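You operate a simulated robot arm through the tools that you are given. There is no shell and no other tool. Be economical: measure what you need, move in short steps, check, and stop when the job is done.

You run a simulated two-armed robot. Do the job below in one go: nothing can be reset, and whatever is moved stays where it is left.

## Task
Pick up the green bar with one hand, pass it to the other hand and put it on the top of the ink pump.

The check looks at the end state, three seconds after you hand in, the way a careful person would. Anything else that was tipped, shoved, dropped, spilled or broken makes it a failure.

## Robot
Two 7-joint arms with three-finger grippers on one trunk, on a base that drives. Base frame: it is fixed to the floor where the robot stands at the start and does not move with it; the origin is under the middle of the robot, x ahead of it, y to its left, z up; the surface under the hand at the start is at about z = 0.8. Lengths are in m, angles in rad, forces in N, time in s.
The left shoulder is at the start at [0.03, 0.124, 1.008], the right one opposite. With the tool pointing down near the work surface each hand reaches from about 0.1 to 0.78 m from the robot's upright axis, wherever it stands, measured 20 degrees to its own side. Places, roughly: top of the ink pump (17x13 cm) [3.22, -0.6, 1.44]. Payload 2.2 kg a hand.
The tool frame of a hand sits at the grasp point between the pads (the TCP): z along the fingers, y along the line on which they close. The tips reach 0.028 m beyond it. The gripper opens to 0.102 m. The gripper's body begins 0.071 m behind the TCP.
Orientation is that of the tool frame in the base frame, as a unit quaternion [x, y, z, w]. With the fingers straight down and closing along the base's y, the tool's x points along the base's -x, its y along +y and its z along -z.

## Interface
- The arms move only by the tool send_rows. It takes "left_deltas", "right_deltas" or both (then of equal length, played together; a hand with none holds still); each is a list of rows, each a list of 6 numbers: the shift along the base's x, y, z in m, then the turn, a rotation vector about the base's x, y, z in rad. In form: [[tx, ty, tz, ax, ay, az], ...]. A call has 1 to 20 rows; each row is the pose to reach, as a shift and turn from the pose commanded when the call began. "left_claw" and "right_claw" are, for a hand that has rows, the opening, from 0 (shut) to 1 (fully open), set as the call begins (left out, the last holds). A row lasts 0.2 s, in which the tool goes at most 0.05 m and 0.15 rad; a call with a longer step from one row to the next is refused whole, and so is a gripper value outside its range. Where a pose cannot be reached the arm comes as near as it can. A force on the tool above 40 N (or 10 N above the force at the start of the call, whichever is more), or a blocked arm, ends the call early, and 0.2 s more pass. The fingers move at their own pace and stop on an object; they squeeze with about 43 N. The grip force told is the motor's: it shows also when the fingers shut on nothing. Time passes only in rows, and 0.2 s behind the last, so rows that repeat a pose let the fingers close. The reply holds the time, the measured pose of the TCP, the force on the tool along the base axes, the opening and the grip force, in the units named above and with some noise, with the torque about the TCP (base axes, N m) and any sound that the robot's microphone picked up, and new pictures: "views" is both (left out), scene, wrist or none (wrist: the cameras of the hands that moved).
- Cameras (640 x 400 px; columns grow to the right, rows downward): "scene" is now at [0.044, -0.0136, 1.72]; the picture's right is [-0.17, -0.99, 0.00], its down [-0.77, 0.13, -0.62] and it looks along [0.61, -0.10, -0.78] (base axes); focal length 270 px, centre (320, 200). "left" rides on the left gripper at [0.072, 0.038, -0.086] in its tool frame; the picture's right is [-0.46, 0.89, 0.00], its down [-0.60, -0.32, -0.73] and it looks along [-0.65, -0.34, 0.68] (tool axes); focal length 256 px, centre (320, 200). "right" rides on the right gripper at [0.069, 0.044, -0.086] in its tool frame; the picture's right is [-0.53, 0.85, 0.00], its down [-0.58, -0.36, -0.73] and it looks along [-0.62, -0.39, 0.68] (tool axes); focal length 256 px, centre (320, 200).
- lift_body(by): slides the trunk up (or, below 0, down) by that many m; the arms and the scene camera ride with it, the base frame stays. It gives what a move gives, with no picture.
- roll_base(legs): drives the robot by 1 to 6 legs, each [ahead, left, turn to the left] in m, m and rad, along the robot's own axes; the way and the turn of a leg run together, so that a leg with both is an arc; at most 1.5 m and 3.142 rad a leg. The arms and the cameras ride along, it lands a little off, and it stops where it bumps. It gives what a move gives, and a new picture of the scene camera.
- turn_head(pan, tilt): turns the head with the scene camera to pan (to the left, within 2.496 rad either way) and tilt (down, from -0.506 to 1.204), counted from straight ahead of the robot. It gives what a move gives, and a new picture of the scene camera.
- locate(camera, pixels): for up to 12 pixels [column, row] of the newest picture of that camera ("zoom" is the newest enlarged one), the place [x, y, z] in the base frame of the surface seen there, good to about 0.002 m. No time passes.
- zoom(camera, box): a new picture of the part [left, top, right, bottom] of that camera's present view, enlarged. No time passes.
- finish_job(): hands the job in; it is judged then, once.

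Keep the steps short. Do not move on a guess: measure, check each grasp and each placing, and mend mistakes. In all there are 80 turns and 260 pictures (those below and enlarged ones count). Leave the grippers open and the arms clear of the work at the hand-in unless told otherwise, and finish with a single line.

The tools are called after ">>>" as name(argument=value, ...) on one line, values as JSON. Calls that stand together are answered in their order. send_rows: Moves the arms, as the interface text tells. Its arguments: {"type":"object","properties":{"left_deltas":{"type":"array"},"left_claw":{"type":"number"},"right_deltas":{"type":"array"},"right_claw":{"type":"number"},"views":{"type":"string","enum":["both","scene","wrist","none"]}},"required":[]} The other tools are called the same way: lift_body (by) slides the trunk up or down; roll_base (legs) drives the base; turn_head (pan, tilt) turns the head that bears the scene camera; locate (camera, pixels) gives the place of the surface under pixels of a picture; zoom (camera, box) takes an enlarged picture of a part of a camera's view; finish_job () hands the job in.

At the start:

```text
time: 0.0
left_ee_pos: [0.5374, 0.197, 1.0901]
left_tcp_rot: [0.0, 1.0, 0.0, 0.0]
left_wrist_force: [-0.1, 0.1, 0.2]
left_moment: [0.0, -0.02, 0.01]
left_grip_width: 0.1019
left_finger_force: 0.0
right_ee_pos: [0.3856, -0.1618, 1.0618]
right_tcp_rot: [0.0, 1.0, 0.0, 0.0]
right_wrist_force: [0.3, 0.9, -0.5]
right_moment: [0.0, -0.01, -0.01]
right_grip_width: 0.102
right_finger_force: 0.0
trunk travel left (down, up): [-0.25, 0.29]
robot x, y, heading: [0.0018, 0.0022, 0.0]
head pan, tilt: [-0.166, 0.902]
```

scene: 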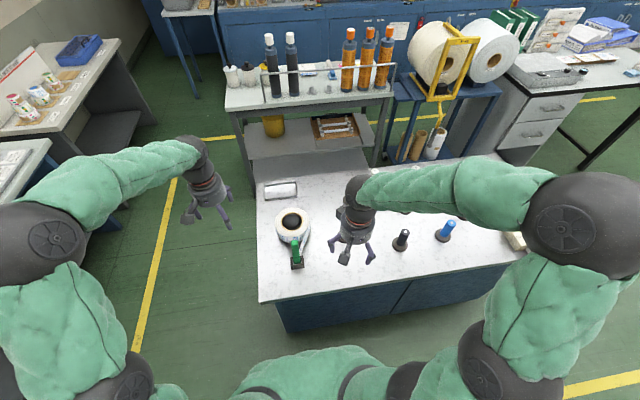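
right: 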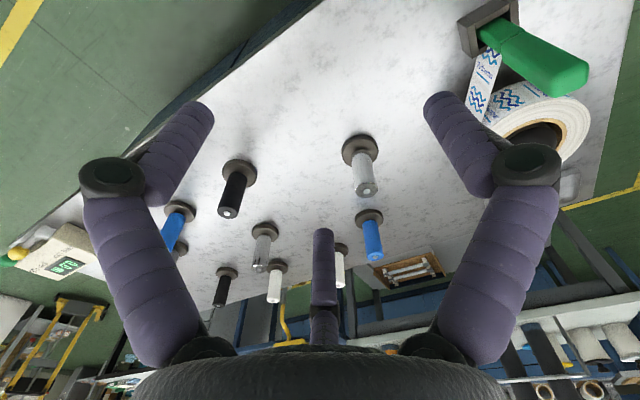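
left: 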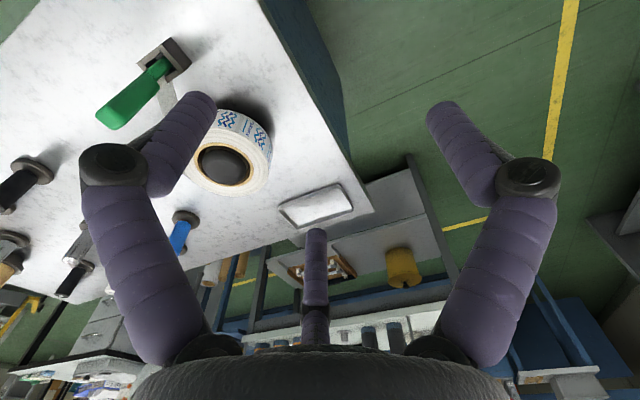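

The green bar seems to stand in a dark holder near the tape roll at scene pixel (297,252). I'll enlarge it first.

>>> zoom(camera="scene", box=[250, 170, 410, 290])

>>> zoom(camera="right", box=[400, 0, 640, 180])

>>> zoom(camera="left", box=[60, 20, 300, 170])

>>> locate(camera="left", pixels=[[110, 118], [155, 72], [160, 65], [152, 62], [180, 75], [170, 42], [130, 100], [222, 165], [255, 130]])

>>> locate(camera="right", pixels=[[570, 75], [530, 55], [490, 30], [585, 65], [566, 92], [467, 30], [515, 12], [364, 180], [228, 205]])

```text
3.33 times, centred on (330, 230) of scene
```

zoom: 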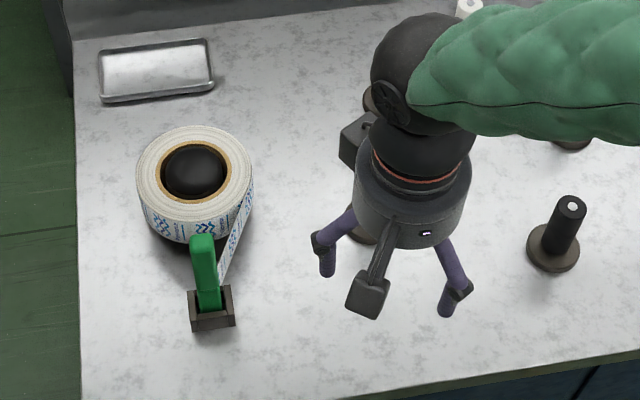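

```text
2.22 times, centred on (520, 90) of right
```

zoom: 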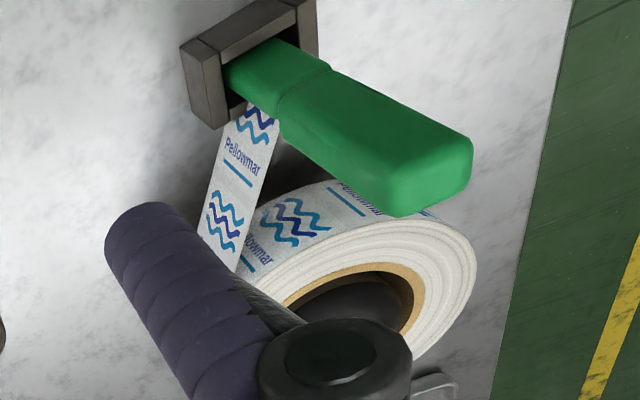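

```text
2.67 times, centred on (180, 95) of left
```

zoom: 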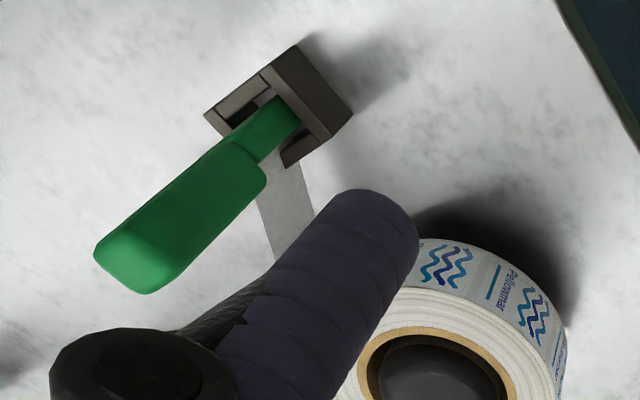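

```text
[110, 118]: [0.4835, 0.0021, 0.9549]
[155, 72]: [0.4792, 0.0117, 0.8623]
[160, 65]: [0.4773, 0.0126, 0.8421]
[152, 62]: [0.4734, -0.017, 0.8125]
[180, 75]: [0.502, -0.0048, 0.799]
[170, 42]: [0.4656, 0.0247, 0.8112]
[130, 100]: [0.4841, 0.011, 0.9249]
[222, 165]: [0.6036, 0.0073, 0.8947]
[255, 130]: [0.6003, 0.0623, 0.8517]
```

```text
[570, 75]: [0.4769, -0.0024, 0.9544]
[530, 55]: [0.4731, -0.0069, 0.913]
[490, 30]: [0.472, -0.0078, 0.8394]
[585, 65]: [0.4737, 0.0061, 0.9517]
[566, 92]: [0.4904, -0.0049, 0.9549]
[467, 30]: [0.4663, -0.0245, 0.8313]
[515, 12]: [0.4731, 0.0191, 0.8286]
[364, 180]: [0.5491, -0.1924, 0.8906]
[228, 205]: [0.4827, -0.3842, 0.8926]
```

The bar stands upright in a grey socket at about (0.478, 0.002), with its top at z 0.955. A tape strip runs close beside it. I'll measure its faces more finely and look ahead for the pump.

>>> locate(camera="left", pixels=[[97, 115], [113, 128], [103, 108], [120, 121], [115, 113], [146, 75], [158, 87], [146, 80], [166, 68], [175, 90], [165, 84], [171, 105]])

>>> turn_head(pan=-0.17, tilt=0.25)

```text
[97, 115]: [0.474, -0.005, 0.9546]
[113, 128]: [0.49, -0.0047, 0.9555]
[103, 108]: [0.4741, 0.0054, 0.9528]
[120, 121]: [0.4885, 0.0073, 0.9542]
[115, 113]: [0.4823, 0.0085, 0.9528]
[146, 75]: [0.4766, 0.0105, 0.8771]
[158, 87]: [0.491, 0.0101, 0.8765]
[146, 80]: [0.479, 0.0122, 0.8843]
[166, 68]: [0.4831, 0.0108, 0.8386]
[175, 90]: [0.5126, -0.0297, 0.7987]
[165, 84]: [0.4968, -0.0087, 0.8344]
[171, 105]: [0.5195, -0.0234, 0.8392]
```

```text
time: 1.0
left_ee_pos: [0.5364, 0.1976, 1.0906]
left_tcp_rot: [0.0, 1.0, 0.0, 0.0]
left_wrist_force: [0.0, 0.0, 0.7]
left_moment: [0.0, 0.02, 0.04]
left_grip_width: 0.1018
left_finger_force: 0.0
right_ee_pos: [0.3865, -0.1612, 1.0601]
right_tcp_rot: [0.0, 1.0, 0.0, 0.0]
right_wrist_force: [0.5, -0.5, -0.9]
right_moment: [0.01, 0.03, -0.04]
right_grip_width: 0.102
right_finger_force: 0.2
trunk travel left (down, up): [-0.25, 0.29]
robot x, y, heading: [0.0002, 0.0019, -0.003]
head pan, tilt: [-0.169, 0.25]
```

scene: 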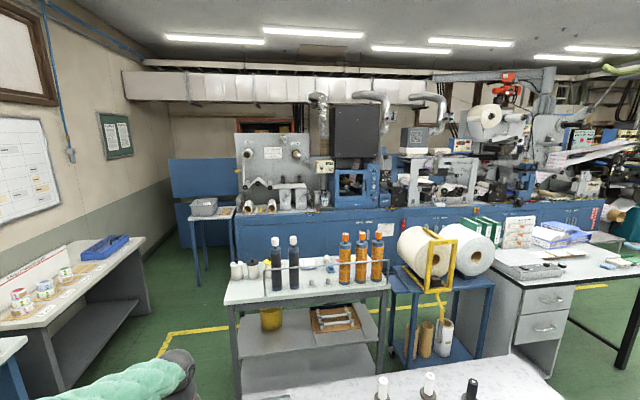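

Projecting the pump's place gives a pixel near (324,155). I'll zoom there.

>>> zoom(camera="scene", box=[270, 120, 420, 220])

>>> zoom(camera="right", box=[450, 0, 570, 75])

>>> locate(camera="scene", pixels=[[318, 162], [324, 159], [324, 167], [330, 162], [350, 171], [370, 172], [310, 205], [270, 224], [400, 232], [250, 290], [380, 285], [235, 265]])

```text
4.00 times, centred on (345, 170) of scene
```

zoom: 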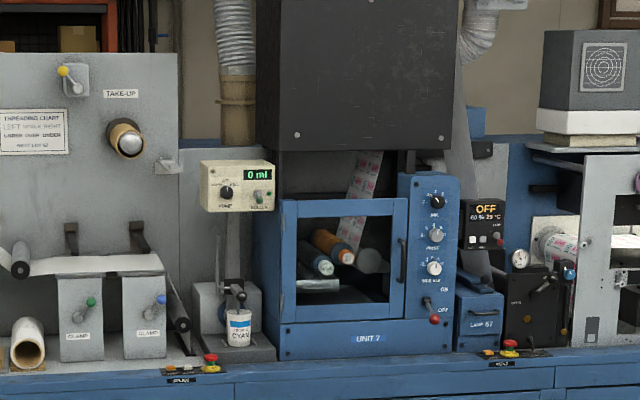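

```text
5.33 times, centred on (510, 38) of right
```

zoom: 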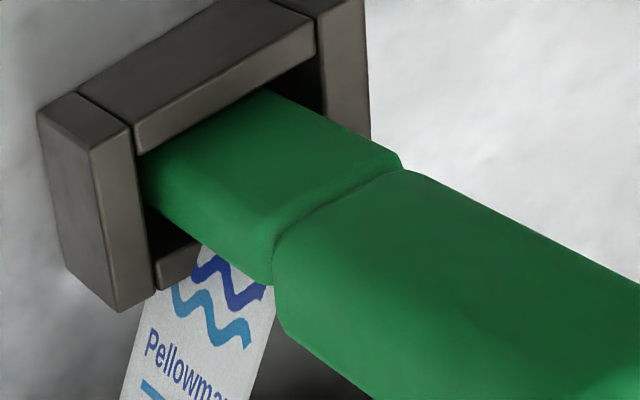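

```text
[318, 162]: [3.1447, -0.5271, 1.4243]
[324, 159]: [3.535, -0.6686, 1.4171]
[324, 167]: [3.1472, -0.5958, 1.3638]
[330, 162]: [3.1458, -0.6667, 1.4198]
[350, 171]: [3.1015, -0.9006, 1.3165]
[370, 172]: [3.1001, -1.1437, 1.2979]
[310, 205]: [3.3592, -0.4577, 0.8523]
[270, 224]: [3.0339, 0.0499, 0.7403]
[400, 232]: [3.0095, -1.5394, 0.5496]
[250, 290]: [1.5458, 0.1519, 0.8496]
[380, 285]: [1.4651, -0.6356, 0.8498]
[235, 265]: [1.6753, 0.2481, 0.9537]
```

The pump is the beige "0 ml" box: front face x≈3.145, y≈-0.515 to -0.685. The tape strip ends right by the bar, so I need to know whether it is stuck to it. I'll turn the left hand so its camera sees the far side of the bar.

>>> send_rows(left_deltas=[[0.003, -0.003, -0.005, 0, 0, -0.143], [0.006, -0.006, -0.01, 0, 0, -0.286], [0.009, -0.009, -0.015, 0, 0, -0.429], [0.012, -0.012, -0.02, 0, 0, -0.571], [0.015, -0.015, -0.025, 0, 0, -0.714], [0.018, -0.018, -0.03, 0, 0, -0.857], [0.021, -0.021, -0.035, 0, 0, -1.0], [0.024, -0.024, -0.04, 0, 0, -1.143], [0.027, -0.027, -0.045, 0, 0, -1.286], [0.03, -0.03, -0.05, 0, 0, -1.429], [0.033, -0.033, -0.055, 0, 0, -1.571]], views="wrist")

```text
time: 3.4
left_ee_pos: [0.5693, 0.1643, 1.0351]
left_tcp_rot: [0.708, 0.706, 0.001, 0.0]
left_wrist_force: [-0.3, -0.7, 0.3]
left_moment: [0.02, -0.02, 0.01]
left_grip_width: 0.1022
left_finger_force: 0.1
right_ee_pos: [0.3848, -0.1611, 1.0595]
right_tcp_rot: [0.0, 1.0, 0.0, 0.0]
right_wrist_force: [0.5, -0.1, -0.5]
right_moment: [-0.01, 0.02, 0.0]
right_grip_width: 0.1019
right_finger_force: 0.1
trunk travel left (down, up): [-0.25, 0.29]
robot x, y, heading: [0.0002, 0.0005, 0.001]
head pan, tilt: [-0.169, 0.25]
```

left: 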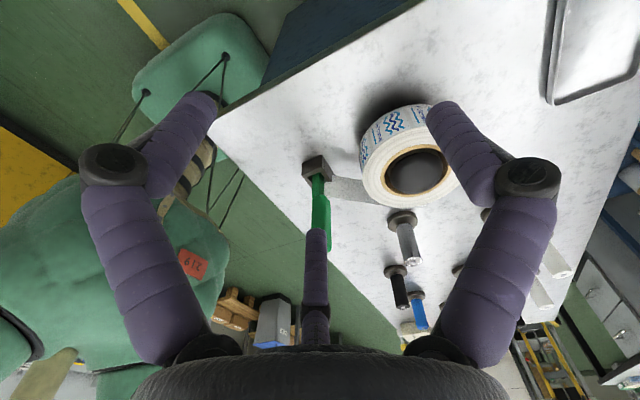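

>>> zoom(camera="left", box=[280, 140, 400, 215])

```text
5.33 times, centred on (340, 178) of left
```

zoom: 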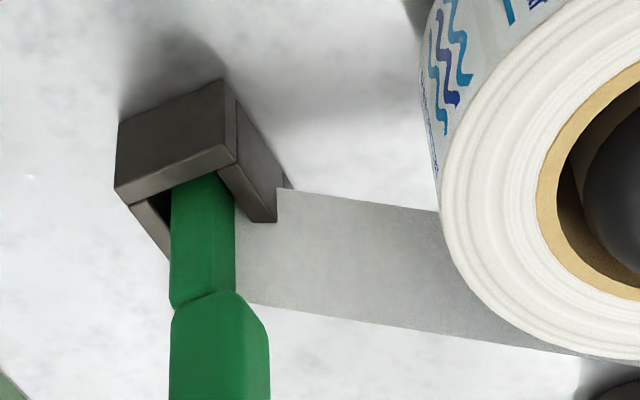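

The tape strip runs right up to the bar's far face. I'll measure where its end lies against the bar.

>>> locate(camera="zoom", pixels=[[245, 240], [245, 290], [290, 200], [290, 295], [225, 220], [225, 280], [190, 280], [340, 260], [420, 300], [430, 215], [225, 160], [265, 205]])

>>> zoom(camera="left", box=[300, 160, 348, 190])

```text
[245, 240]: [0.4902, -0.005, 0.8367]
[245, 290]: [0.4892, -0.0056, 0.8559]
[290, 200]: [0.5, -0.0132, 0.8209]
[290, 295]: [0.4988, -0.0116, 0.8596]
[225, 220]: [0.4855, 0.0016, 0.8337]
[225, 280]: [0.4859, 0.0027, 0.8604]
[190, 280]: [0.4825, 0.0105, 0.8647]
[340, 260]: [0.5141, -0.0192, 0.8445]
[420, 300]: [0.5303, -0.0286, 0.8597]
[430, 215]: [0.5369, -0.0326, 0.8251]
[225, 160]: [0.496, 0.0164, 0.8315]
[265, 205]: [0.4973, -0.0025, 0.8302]
```

```text
13.33 times, centred on (324, 175) of left
```

zoom: 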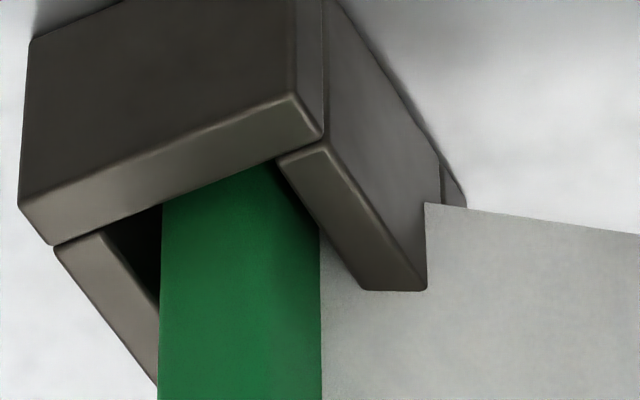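

The tape end (z 0.82–0.86) reaches the bar's +x/−y corner, so I will lift slowly and watch the force and the roll. Bar centre is about (0.482, 0.002). I'll bring the left hand above it with standard yaw and move the right hand aside.

>>> send_rows(left_deltas=[[-0.008, -0.0147, 0.005, 0, 0, 0.143], [-0.016, -0.0295, 0.01, 0, 0, 0.286], [-0.024, -0.044, 0.015, 0, 0, 0.429], [-0.032, -0.059, 0.02, 0, 0, 0.571], [-0.04, -0.0736, 0.02, 0, 0, 0.714], [-0.048, -0.0884, 0.02, 0, 0, 0.857], [-0.056, -0.103, 0.02, 0, 0, 1.0], [-0.064, -0.118, 0.02, 0, 0, 1.143], [-0.072, -0.1325, 0.02, 0, 0, 1.286], [-0.08, -0.147, 0.02, 0, 0, 1.429], [-0.088, -0.162, 0.02, 0, 0, 1.571]], right_deltas=[[0, -0.03, 0.02, 0, 0, 0], [0, -0.06, 0.04, 0, 0, 0], [0, -0.09, 0.06, 0, 0, 0], [0, -0.12, 0.06, 0, 0, 0], [0, -0.12, 0.06, 0, 0, 0], [0, -0.12, 0.06, 0, 0, 0], [0, -0.12, 0.06, 0, 0, 0], [0, -0.12, 0.06, 0, 0, 0], [0, -0.12, 0.06, 0, 0, 0], [0, -0.12, 0.06, 0, 0, 0], [0, -0.12, 0.06, 0, 0, 0]], left_claw=1, views="none")

>>> turn_head(pan=0.0, tilt=0.95)

>>> zoom(camera="left", box=[0, 0, 640, 400])

```text
time: 5.8
left_ee_pos: [0.4825, 0.0018, 1.0564]
left_tcp_rot: [-0.001, 1.0, 0.0, 0.0]
left_wrist_force: [-0.8, -0.6, -0.4]
left_moment: [0.01, 0.03, 0.01]
left_grip_width: 0.1018
left_finger_force: 0.1
right_ee_pos: [0.3853, -0.2805, 1.1193]
right_tcp_rot: [-0.001, 1.0, 0.0, 0.001]
right_wrist_force: [0.7, -0.4, -0.5]
right_moment: [-0.01, 0.0, -0.04]
right_grip_width: 0.102
right_finger_force: 0.0
trunk travel left (down, up): [-0.25, 0.29]
robot x, y, heading: [0.0038, 0.0034, -0.003]
head pan, tilt: [-0.169, 0.25]
```

```text
time: 6.9
left_ee_pos: [0.4821, 0.0, 1.0558]
left_tcp_rot: [0.0, 1.0, 0.0, 0.0]
left_wrist_force: [-0.2, -0.1, -0.3]
left_moment: [-0.02, 0.01, 0.03]
left_grip_width: 0.1018
left_finger_force: 0.1
right_ee_pos: [0.3844, -0.2804, 1.12]
right_tcp_rot: [0.0, 1.0, -0.001, 0.0]
right_wrist_force: [-0.6, -0.2, -0.5]
right_moment: [-0.02, -0.02, -0.04]
right_grip_width: 0.102
right_finger_force: 0.0
trunk travel left (down, up): [-0.25, 0.29]
robot x, y, heading: [0.0004, -0.0003, 0.0]
head pan, tilt: [0.0, 0.949]
```

scene: 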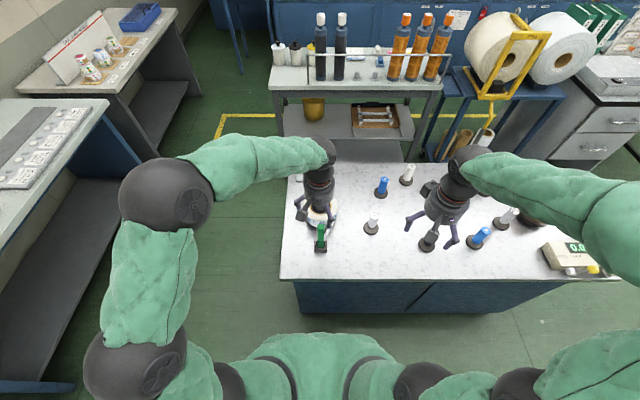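

```text
1.00 times, centred on (320, 200) of left (not enlarged: the box is as wide or as high as the picture)
```

zoom: 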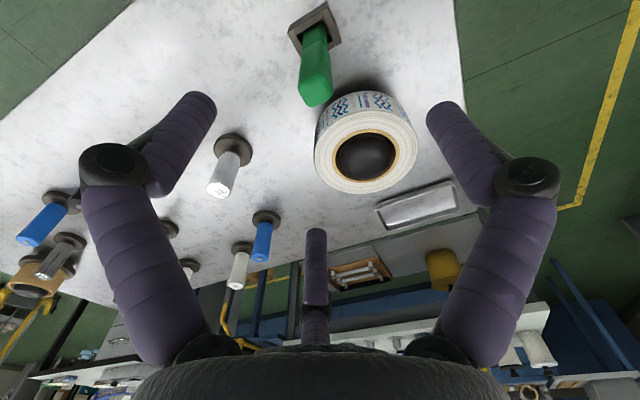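

The left TCP sits above the bar and the path is clear. I'll descend to z≈0.937, keeping the fingers on the thick upper part.

>>> send_rows(left_deltas=[[0, 0.001, -0.04, 0, 0, 0], [0, 0.001, -0.08, 0, 0, 0], [0, 0.001, -0.1, 0, 0, 0], [0, 0.001, -0.118, 0, 0, 0]], left_claw=1)

>>> zoom(camera="scene", box=[270, 170, 390, 270])

```text
time: 7.9
left_ee_pos: [0.4811, 0.0021, 0.938]
left_tcp_rot: [0.0, 1.0, 0.0, 0.0]
left_wrist_force: [0.1, 0.9, -0.3]
left_moment: [0.02, -0.01, 0.0]
left_grip_width: 0.102
left_finger_force: 0.0
right_ee_pos: [0.3851, -0.2801, 1.1201]
right_tcp_rot: [0.0, 1.0, 0.001, 0.0]
right_wrist_force: [0.5, -0.1, 0.0]
right_moment: [-0.02, 0.01, -0.02]
right_grip_width: 0.1016
right_finger_force: 0.2
trunk travel left (down, up): [-0.25, 0.29]
robot x, y, heading: [-0.0004, -0.002, 0.005]
head pan, tilt: [0.0, 0.949]
```

scene: 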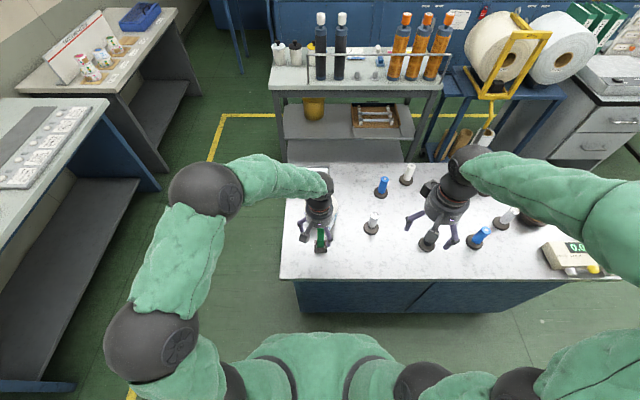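
left: 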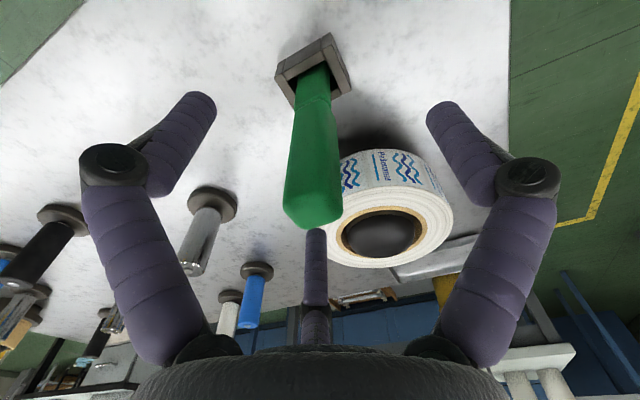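

```text
4.00 times, centred on (330, 220) of scene
```

zoom: 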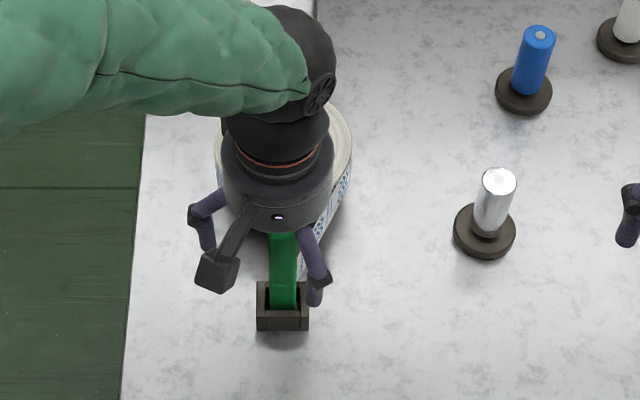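

The bar is centred between the fingers. I'll close and let them settle.

>>> send_rows(left_deltas=[[0, 0, 0, 0, 0, 0], [0, 0, 0, 0, 0, 0], [0, 0, 0, 0, 0, 0], [0, 0, 0, 0, 0, 0]], left_claw=0, views="wrist")

```text
time: 8.9
left_ee_pos: [0.4817, 0.0031, 0.9377]
left_tcp_rot: [0.0, 1.0, -0.001, 0.0]
left_wrist_force: [1.7, -0.7, 1.1]
left_moment: [-0.03, -0.15, 0.02]
left_grip_width: 0.0252
left_finger_force: 43.1
right_ee_pos: [0.3856, -0.2812, 1.1197]
right_tcp_rot: [0.0, 1.0, -0.001, 0.0]
right_wrist_force: [-0.3, -0.5, 0.0]
right_moment: [0.0, -0.01, -0.05]
right_grip_width: 0.102
right_finger_force: 0.0
trunk travel left (down, up): [-0.25, 0.29]
robot x, y, heading: [0.0005, 0.0031, 0.001]
head pan, tilt: [0.0, 0.949]
```

left: 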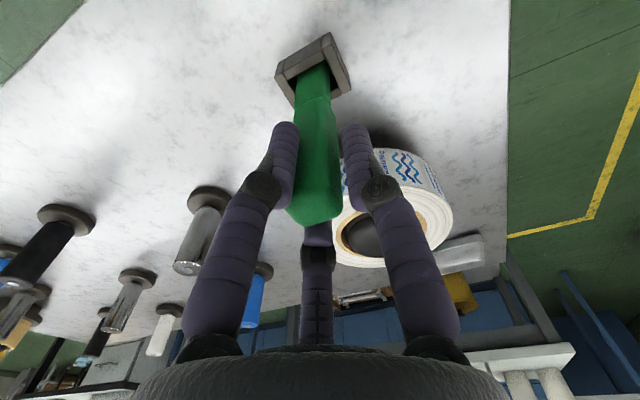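

The bar is gripped at 25 mm width. I'll lift only 12 mm, slowly, and check the force and the tape.

>>> send_rows(left_deltas=[[0, 0, 0.004, 0, 0, 0], [0, 0, 0.008, 0, 0, 0], [0, 0, 0.012, 0, 0, 0]], views="wrist")

>>> zoom(camera="left", box=[250, 20, 450, 270])

>>> zoom(camera="right", box=[400, 0, 640, 150])

```text
time: 9.7
left_ee_pos: [0.4815, 0.0032, 0.9504]
left_tcp_rot: [0.0, 1.0, 0.0, 0.001]
left_wrist_force: [0.3, -0.7, -0.6]
left_moment: [-0.01, -0.05, -0.01]
left_grip_width: 0.0254
left_finger_force: 43.1
right_ee_pos: [0.3867, -0.2801, 1.1196]
right_tcp_rot: [0.0, 1.0, 0.0, 0.001]
right_wrist_force: [0.2, -0.2, 0.3]
right_moment: [-0.04, 0.0, -0.02]
right_grip_width: 0.102
right_finger_force: 0.1
trunk travel left (down, up): [-0.25, 0.29]
robot x, y, heading: [-0.0013, 0.0033, 0.0]
head pan, tilt: [0.0, 0.949]
```

left: 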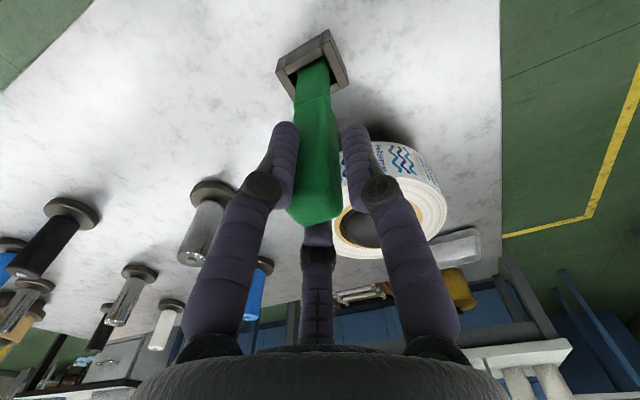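

```text
1.60 times, centred on (350, 145) of left
```

zoom: 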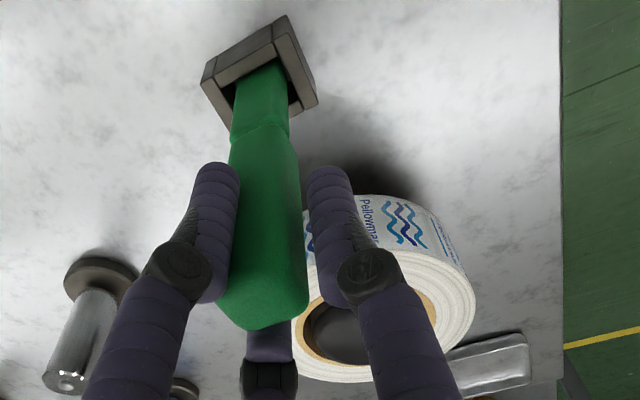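

```text
2.67 times, centred on (520, 75) of right
```

zoom: 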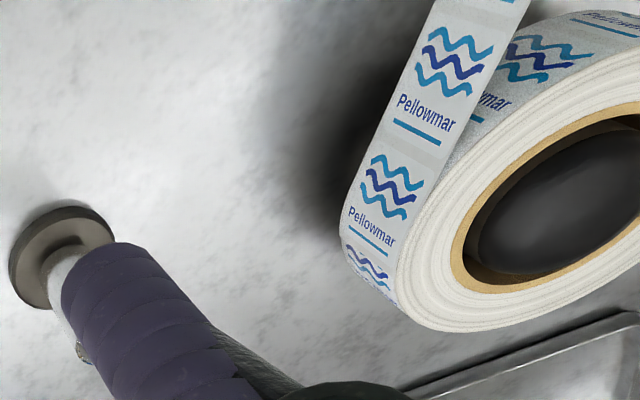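

The force is unchanged, but I must be sure the socket and tape don't come along. I'll measure socket rim points in the left picture.

>>> locate(camera="left", pixels=[[330, 35], [345, 92], [283, 90], [278, 68], [305, 52], [315, 105], [420, 172], [432, 215]])

>>> zoom(camera="scene", box=[290, 200, 350, 260])

>>> send_rows(right_deltas=[[0, 0.03, 0, 0, 0, 0], [0, 0.06, 0, 0, 0, 0], [0, 0.09, 0, 0, 0, 0], [-0.03, 0.1, 0, 0, 0, 0], [-0.06, 0.1, 0, 0, 0, 0]], views="wrist")

```text
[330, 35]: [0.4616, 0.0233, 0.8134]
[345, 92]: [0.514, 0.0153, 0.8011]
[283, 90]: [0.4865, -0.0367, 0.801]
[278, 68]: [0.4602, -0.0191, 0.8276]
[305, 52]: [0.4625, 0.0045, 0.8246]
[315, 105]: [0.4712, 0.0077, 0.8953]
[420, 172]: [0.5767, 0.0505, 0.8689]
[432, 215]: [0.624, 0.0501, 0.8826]
```

```text
6.67 times, centred on (320, 230) of scene
```

zoom: 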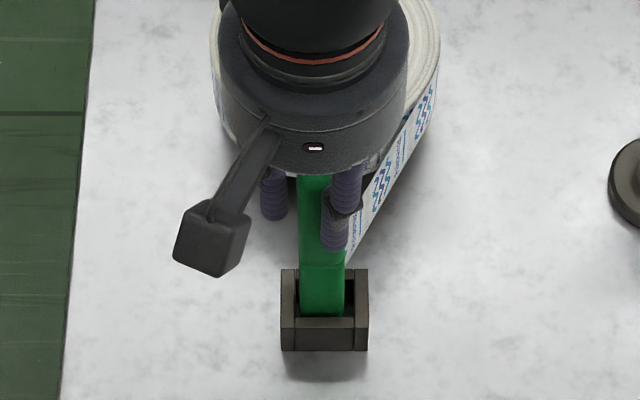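

```text
time: 10.9
left_ee_pos: [0.4813, 0.0025, 0.9506]
left_tcp_rot: [0.001, 1.0, -0.001, 0.0]
left_wrist_force: [0.3, -0.3, -0.6]
left_moment: [-0.06, -0.08, -0.01]
left_grip_width: 0.0255
left_finger_force: 42.8
right_ee_pos: [0.324, -0.1813, 1.1203]
right_tcp_rot: [-0.001, 1.0, 0.001, 0.002]
right_wrist_force: [0.1, 0.5, -0.1]
right_moment: [-0.01, 0.01, -0.02]
right_grip_width: 0.1022
right_finger_force: 0.1
trunk travel left (down, up): [-0.25, 0.29]
robot x, y, heading: [0.0017, -0.0002, -0.003]
head pan, tilt: [0.0, 0.949]
```

right: 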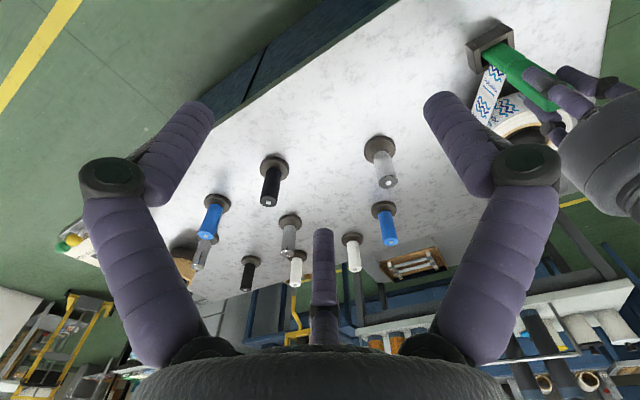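

>>> zoom(camera="right", box=[460, 20, 580, 150])

>>> locate(camera="right", pixels=[[489, 72], [500, 75], [480, 110], [488, 120], [484, 78]])

```text
3.08 times, centred on (520, 85) of right
```

zoom: 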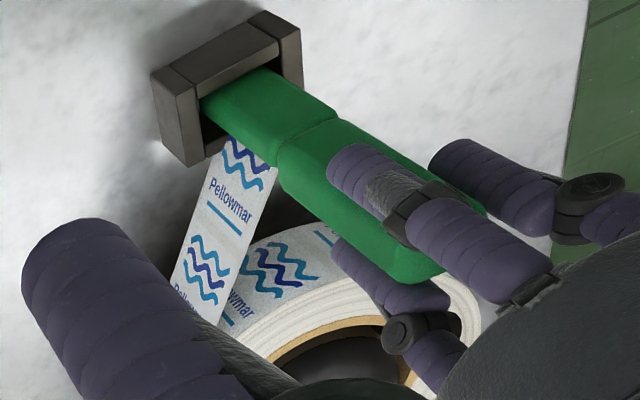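

```text
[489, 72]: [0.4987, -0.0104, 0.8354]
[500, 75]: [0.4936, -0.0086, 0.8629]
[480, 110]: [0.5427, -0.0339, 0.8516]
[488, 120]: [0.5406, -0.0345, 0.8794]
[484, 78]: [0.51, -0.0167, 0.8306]
```

I'll compare tape edge heights to the earlier values (lower edge near the bar z≈0.82, upper ≈0.86).

>>> locate(camera="zoom", pixels=[[215, 158], [222, 150], [205, 175], [190, 220], [178, 255], [262, 185], [272, 175], [250, 225], [235, 265], [230, 140], [168, 290], [225, 290]])

>>> zoom(camera="right", box=[485, 45, 533, 81])

```text
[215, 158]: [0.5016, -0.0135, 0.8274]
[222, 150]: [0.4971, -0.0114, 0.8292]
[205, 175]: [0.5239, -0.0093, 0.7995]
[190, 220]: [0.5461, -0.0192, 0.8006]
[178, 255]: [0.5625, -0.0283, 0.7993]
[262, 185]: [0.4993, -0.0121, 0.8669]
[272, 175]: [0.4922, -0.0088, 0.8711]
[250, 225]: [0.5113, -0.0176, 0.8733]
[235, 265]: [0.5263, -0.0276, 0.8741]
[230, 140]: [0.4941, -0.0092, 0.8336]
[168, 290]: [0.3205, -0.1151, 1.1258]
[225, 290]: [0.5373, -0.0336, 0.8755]
```

```text
11.11 times, centred on (509, 63) of right
```

zoom: 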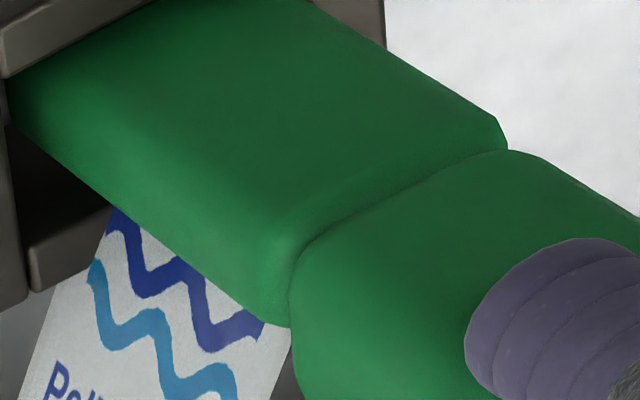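

Far-side tape edge heights are the same as before (≈0.866 at x=0.499), so the tape stays while the bar slides. I'll lift another 30 mm in small rows and check again.

>>> send_rows(left_deltas=[[0, 0, 0.006, 0, 0, 0], [0, 0, 0.012, 0, 0, 0], [0, 0, 0.018, 0, 0, 0], [0, 0, 0.024, 0, 0, 0], [0, 0, 0.03, 0, 0, 0]], views="wrist")

>>> zoom(camera="right", box=[460, 20, 580, 150])

>>> locate(camera="zoom", pixels=[[250, 225], [235, 265], [225, 290], [262, 185]])

```text
time: 12.1
left_ee_pos: [0.4816, 0.003, 0.9792]
left_tcp_rot: [0.0, 1.0, 0.0, -0.001]
left_wrist_force: [1.0, -1.1, -0.9]
left_moment: [-0.06, -0.07, 0.01]
left_grip_width: 0.0256
left_finger_force: 42.6
right_ee_pos: [0.3254, -0.1809, 1.1193]
right_tcp_rot: [0.001, 1.0, 0.0, 0.0]
right_wrist_force: [-0.3, 0.7, -0.3]
right_moment: [-0.01, -0.03, -0.03]
right_grip_width: 0.1018
right_finger_force: 0.1
trunk travel left (down, up): [-0.25, 0.29]
robot x, y, heading: [-0.0019, 0.0021, 0.002]
head pan, tilt: [0.0, 0.949]
```

left: 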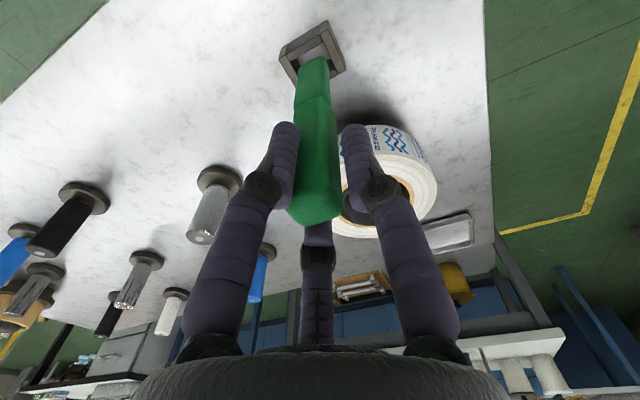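

```text
3.08 times, centred on (520, 85) of right
```

zoom: 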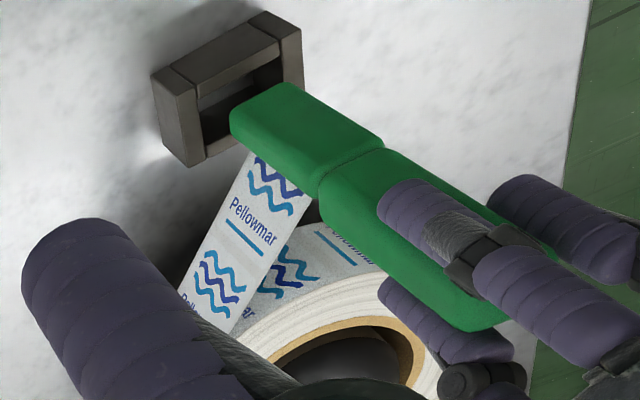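

```text
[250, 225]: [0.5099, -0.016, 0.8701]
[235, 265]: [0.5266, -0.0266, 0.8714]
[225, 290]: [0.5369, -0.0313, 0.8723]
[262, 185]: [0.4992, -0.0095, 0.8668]
```

The tape print moved with the bar, so the tape end does cling to it. I'll measure the tape and roll before pulling any further.

>>> locate(camera="zoom", pixels=[[255, 165], [262, 170], [300, 200], [310, 195], [285, 205], [290, 235], [215, 230], [240, 180], [275, 245], [240, 310], [320, 235], [400, 370]])

>>> zoom(camera="right", box=[485, 40, 545, 80])

>>> zoom(camera="scene", box=[290, 180, 350, 260])

```text
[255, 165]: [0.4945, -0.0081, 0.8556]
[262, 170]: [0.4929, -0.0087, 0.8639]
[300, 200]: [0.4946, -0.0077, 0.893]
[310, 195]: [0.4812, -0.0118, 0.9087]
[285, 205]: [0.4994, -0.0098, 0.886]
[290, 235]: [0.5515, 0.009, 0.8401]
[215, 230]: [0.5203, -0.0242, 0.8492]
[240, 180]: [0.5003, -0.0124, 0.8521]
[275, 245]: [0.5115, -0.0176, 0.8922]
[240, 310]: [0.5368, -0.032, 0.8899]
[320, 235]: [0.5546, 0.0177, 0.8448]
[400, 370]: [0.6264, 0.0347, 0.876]
```

```text
10.00 times, centred on (515, 60) of right
```

zoom: 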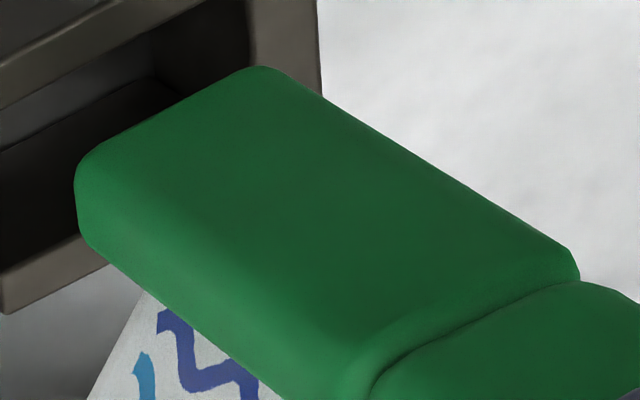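

```text
5.00 times, centred on (320, 220) of scene
```

zoom: 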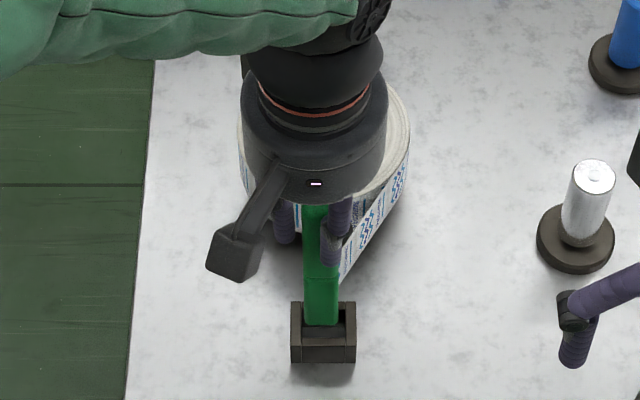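

Tape edge near the bar rose ~0.02 m. I'll check whether the roll itself has moved or tilted, by measuring its top rim.

>>> locate(camera="left", pixels=[[432, 185], [425, 213], [405, 228], [375, 235], [345, 232], [415, 165], [352, 205], [395, 165], [398, 140], [430, 160]])

>>> zoom(camera="left", box=[270, 20, 470, 260])

```text
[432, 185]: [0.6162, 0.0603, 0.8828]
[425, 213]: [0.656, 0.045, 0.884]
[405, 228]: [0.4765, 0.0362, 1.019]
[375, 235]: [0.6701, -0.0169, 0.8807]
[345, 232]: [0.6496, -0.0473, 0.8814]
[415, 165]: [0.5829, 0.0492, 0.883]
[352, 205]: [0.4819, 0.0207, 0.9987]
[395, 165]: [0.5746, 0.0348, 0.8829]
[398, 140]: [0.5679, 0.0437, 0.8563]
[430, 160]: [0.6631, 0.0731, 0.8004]
```

```text
1.67 times, centred on (370, 140) of left
```

zoom: 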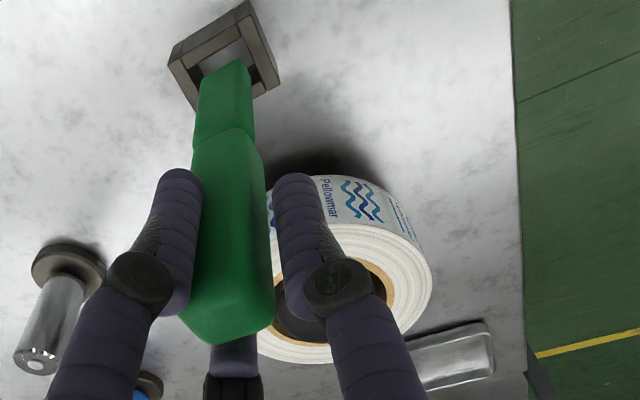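

The roll is unmoved (top level at z≈0.883), and only the tape strip flexes with the bar. A careful way to free it is to pinch the strip with the right hand so the peel load never reaches the roll. First I'll lean the left hand back about the bar's lower end, keeping the tape slack, to make room.

>>> send_rows(left_deltas=[[-0.007, 0, 0.0, 0, -0.07, 0], [-0.014, 0, 0.0, 0, -0.14, 0], [-0.021, 0, 0.0, 0, -0.21, 0], [-0.028, 0, 0.0, 0, -0.28, 0], [-0.034, 0, 0.0, 0, -0.35, 0]], views="wrist")

>>> zoom(camera="right", box=[460, 20, 620, 150])

>>> zoom(camera="scene", box=[270, 160, 370, 260])

```text
time: 13.3
left_ee_pos: [0.4465, 0.0031, 0.9792]
left_tcp_rot: [0.0, 0.985, 0.0, 0.175]
left_wrist_force: [-0.6, 0.8, -1.0]
left_moment: [0.05, 0.01, -0.02]
left_grip_width: 0.0257
left_finger_force: 43.5
right_ee_pos: [0.3256, -0.1821, 1.121]
right_tcp_rot: [0.0, 1.0, 0.0, -0.001]
right_wrist_force: [-0.1, -0.6, -0.5]
right_moment: [0.0, -0.02, 0.05]
right_grip_width: 0.1019
right_finger_force: 0.1
trunk travel left (down, up): [-0.25, 0.29]
robot x, y, heading: [0.0047, 0.0039, -0.001]
head pan, tilt: [0.0, 0.949]
```

left: 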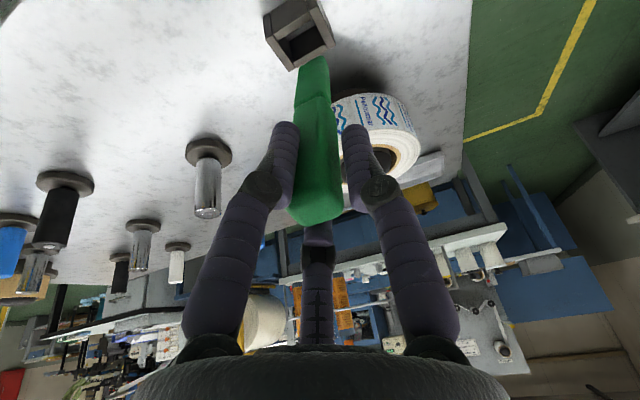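

```text
3.08 times, centred on (540, 85) of right
```

zoom: 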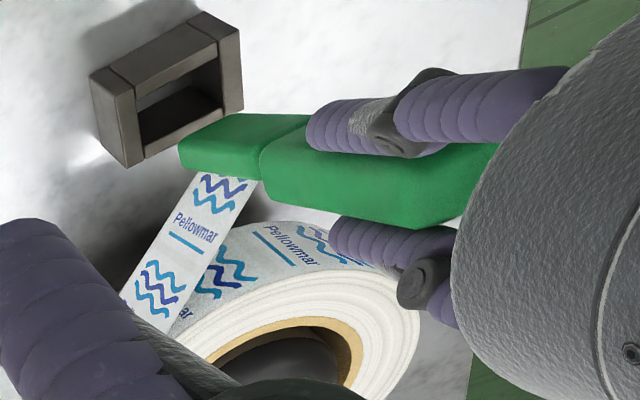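

```text
4.00 times, centred on (320, 210) of scene
```

zoom: 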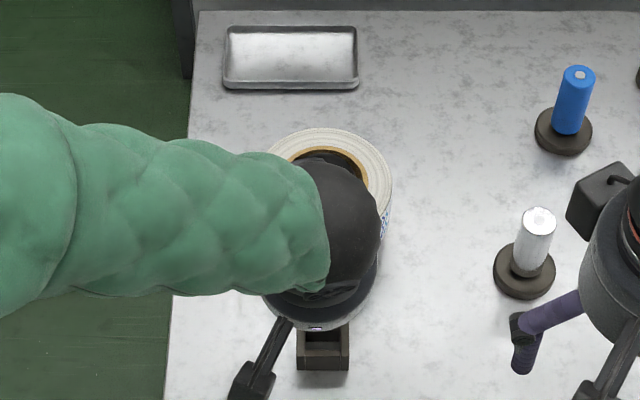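

The tape strip is attached to the lower bar and clear of the socket. I'll measure its current line and heights.

>>> zoom(camera="right", box=[485, 70, 545, 130])

>>> locate(camera="right", pixels=[[510, 78], [521, 80], [515, 80], [505, 90], [516, 92], [500, 100], [513, 100], [494, 110], [508, 110], [492, 115], [504, 118], [530, 125]])

```text
6.67 times, centred on (515, 100) of right
```

zoom: 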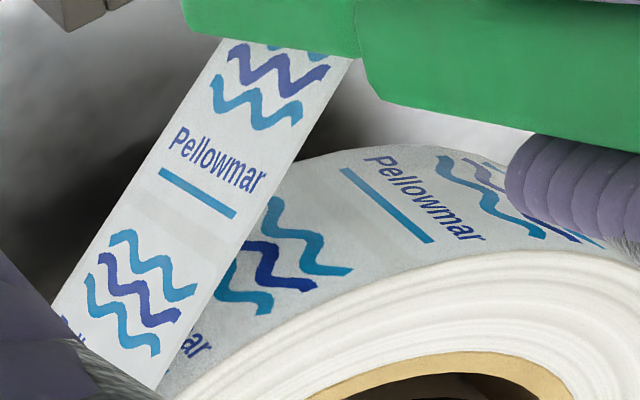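

```text
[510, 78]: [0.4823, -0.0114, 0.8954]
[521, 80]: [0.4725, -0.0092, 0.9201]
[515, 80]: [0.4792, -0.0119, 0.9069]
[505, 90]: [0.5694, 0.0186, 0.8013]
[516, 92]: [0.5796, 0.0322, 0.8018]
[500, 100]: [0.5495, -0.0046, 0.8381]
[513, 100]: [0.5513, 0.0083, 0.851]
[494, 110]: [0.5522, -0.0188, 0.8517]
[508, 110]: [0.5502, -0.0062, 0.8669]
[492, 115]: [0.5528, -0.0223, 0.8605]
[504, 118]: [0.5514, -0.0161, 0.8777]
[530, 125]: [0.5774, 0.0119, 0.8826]
```

>>> locate(camera="zoom", pixels=[[225, 50], [280, 55], [335, 65], [180, 115], [240, 130], [295, 145], [130, 195], [185, 210], [240, 225], [75, 275], [140, 300], [190, 320]])

```text
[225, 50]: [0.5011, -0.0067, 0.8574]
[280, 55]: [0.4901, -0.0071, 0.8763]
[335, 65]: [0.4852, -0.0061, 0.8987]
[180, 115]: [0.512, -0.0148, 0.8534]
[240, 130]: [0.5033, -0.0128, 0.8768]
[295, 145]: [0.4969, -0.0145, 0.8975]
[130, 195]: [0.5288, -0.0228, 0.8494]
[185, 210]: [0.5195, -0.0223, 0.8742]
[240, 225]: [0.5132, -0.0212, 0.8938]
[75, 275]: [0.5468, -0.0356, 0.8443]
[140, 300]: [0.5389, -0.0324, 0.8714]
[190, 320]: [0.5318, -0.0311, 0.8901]
```

The strip runs in direction (0.89,−0.46), from z≈0.85 to 0.895. I'll pinch at about (0.527,−0.026). I'm bringing the right hand round by the −y side to a pre-pose behind that point, leaned 0.4 rad away from the left hand and opened to 30%.

>>> send_rows(right_deltas=[[0.035, 0.0, -0.01, 0.0136, 0.056, -0.0674], [0.07, 0.0, -0.02, 0.0273, 0.112, -0.1347], [0.105, 0.0, -0.03, 0.0409, 0.168, -0.2021], [0.14, 0.0, -0.04, 0.0546, 0.224, -0.2695], [0.175, 0.0, -0.05, 0.0682, 0.28, -0.3369], [0.21, 0.005, -0.06, 0.0819, 0.336, -0.4042], [0.243, 0.01, -0.07, 0.0955, 0.3925, -0.4716], [0.243, 0.045, -0.09, 0.0955, 0.3925, -0.4716], [0.243, 0.08, -0.105, 0.0955, 0.3925, -0.4716], [0.243, 0.11, -0.12, 0.0955, 0.3925, -0.4716], [0.243, 0.1335, -0.125, 0.0955, 0.3925, -0.4716]], right_claw=0.3)

>>> zoom(camera="scene", box=[270, 150, 400, 260])

```text
time: 15.7
left_ee_pos: [0.4488, 0.0022, 0.9778]
left_tcp_rot: [0.0, 0.985, 0.0, 0.174]
left_wrist_force: [0.9, 0.3, -1.0]
left_moment: [0.02, 0.04, 0.0]
left_grip_width: 0.0256
left_finger_force: 43.1
right_ee_pos: [0.5686, -0.0494, 0.9944]
right_tcp_rot: [0.231, 0.952, 0.047, -0.193]
right_wrist_force: [-0.3, 0.1, 0.2]
right_moment: [-0.02, 0.01, 0.05]
right_grip_width: 0.0303
right_finger_force: 0.0
trunk travel left (down, up): [-0.25, 0.29]
robot x, y, heading: [-0.0012, 0.0032, -0.003]
head pan, tilt: [0.0, 0.949]
```

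scene: 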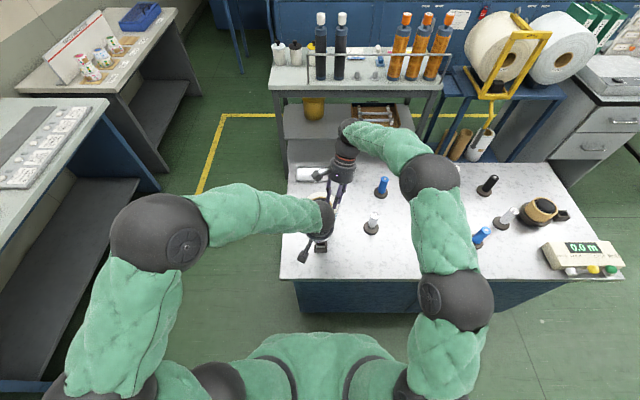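
right: 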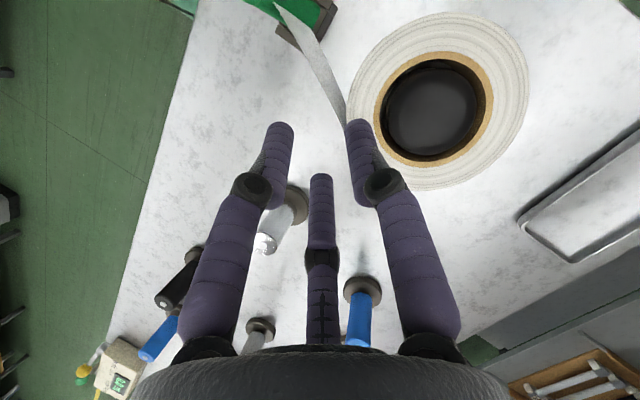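

```text
3.64 times, centred on (335, 205) of scene
```

zoom: 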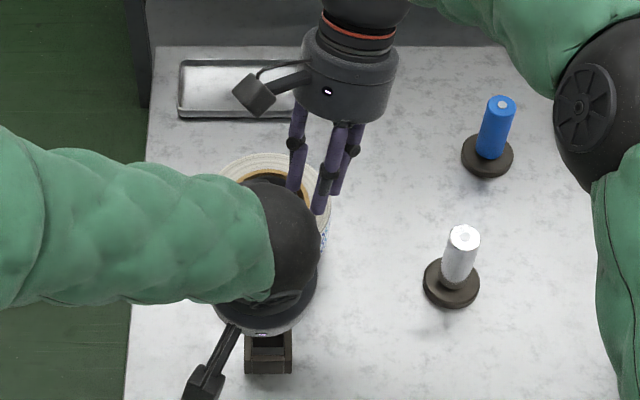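

The right hand is at the pre-pose and no contact is felt. I'll measure the tape's upper edge from this view to refine the pinch.

>>> locate(camera="right", pixels=[[290, 15], [302, 35], [315, 55], [325, 75], [333, 92], [340, 110], [322, 80], [318, 62], [430, 110], [375, 45]])

>>> zoom(camera="right", box=[240, 0, 400, 130])

```text
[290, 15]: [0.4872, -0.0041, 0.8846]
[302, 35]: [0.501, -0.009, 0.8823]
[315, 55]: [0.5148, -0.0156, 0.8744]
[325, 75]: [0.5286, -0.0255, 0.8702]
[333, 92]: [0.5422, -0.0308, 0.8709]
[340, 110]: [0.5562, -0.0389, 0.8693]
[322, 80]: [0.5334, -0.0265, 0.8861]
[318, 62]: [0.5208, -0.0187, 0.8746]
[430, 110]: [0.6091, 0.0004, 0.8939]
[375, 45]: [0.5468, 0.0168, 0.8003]
```

```text
3.08 times, centred on (320, 65) of right
```

zoom: 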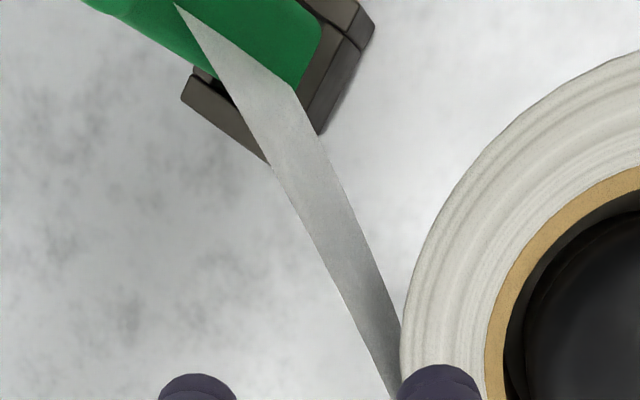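

Tape crosses (0.527,−0.025) and its upper edge is at z≈0.887. I'll advance the fingertips astride that upper edge.

>>> send_rows(right_deltas=[[-0.009, 0.005, -0.025, 0, 0, 0], [-0.018, 0.01, -0.05, 0, 0, 0], [-0.0265, 0.0155, -0.075, 0, 0, 0], [-0.031, 0.018, -0.088, 0, 0, 0], [-0.0356, 0.0209, -0.1004, 0, 0, 0]], views="wrist")

>>> zoom(camera="right", box=[220, 0, 460, 250])

```text
time: 16.9
left_ee_pos: [0.4484, 0.003, 0.9786]
left_tcp_rot: [0.0, 0.985, 0.0, 0.174]
left_wrist_force: [0.1, 0.7, -1.9]
left_moment: [0.01, 0.03, 0.01]
left_grip_width: 0.0257
left_finger_force: 43.0
right_ee_pos: [0.5343, -0.0281, 0.896]
right_tcp_rot: [0.233, 0.952, 0.048, -0.194]
right_wrist_force: [0.6, 0.3, 0.1]
right_moment: [0.0, -0.01, -0.03]
right_grip_width: 0.0306
right_finger_force: 0.0
trunk travel left (down, up): [-0.25, 0.29]
robot x, y, heading: [0.0002, 0.0009, -0.001]
head pan, tilt: [0.0, 0.949]
```

right: 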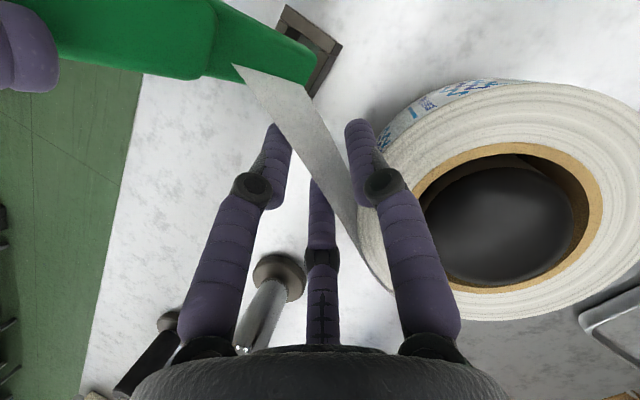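

```text
1.60 times, centred on (340, 125) of right
```

zoom: 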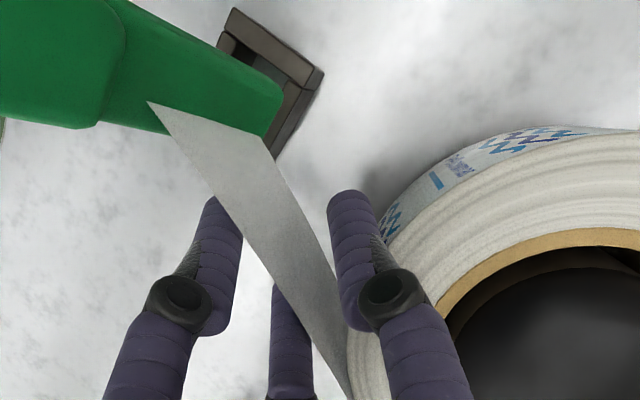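

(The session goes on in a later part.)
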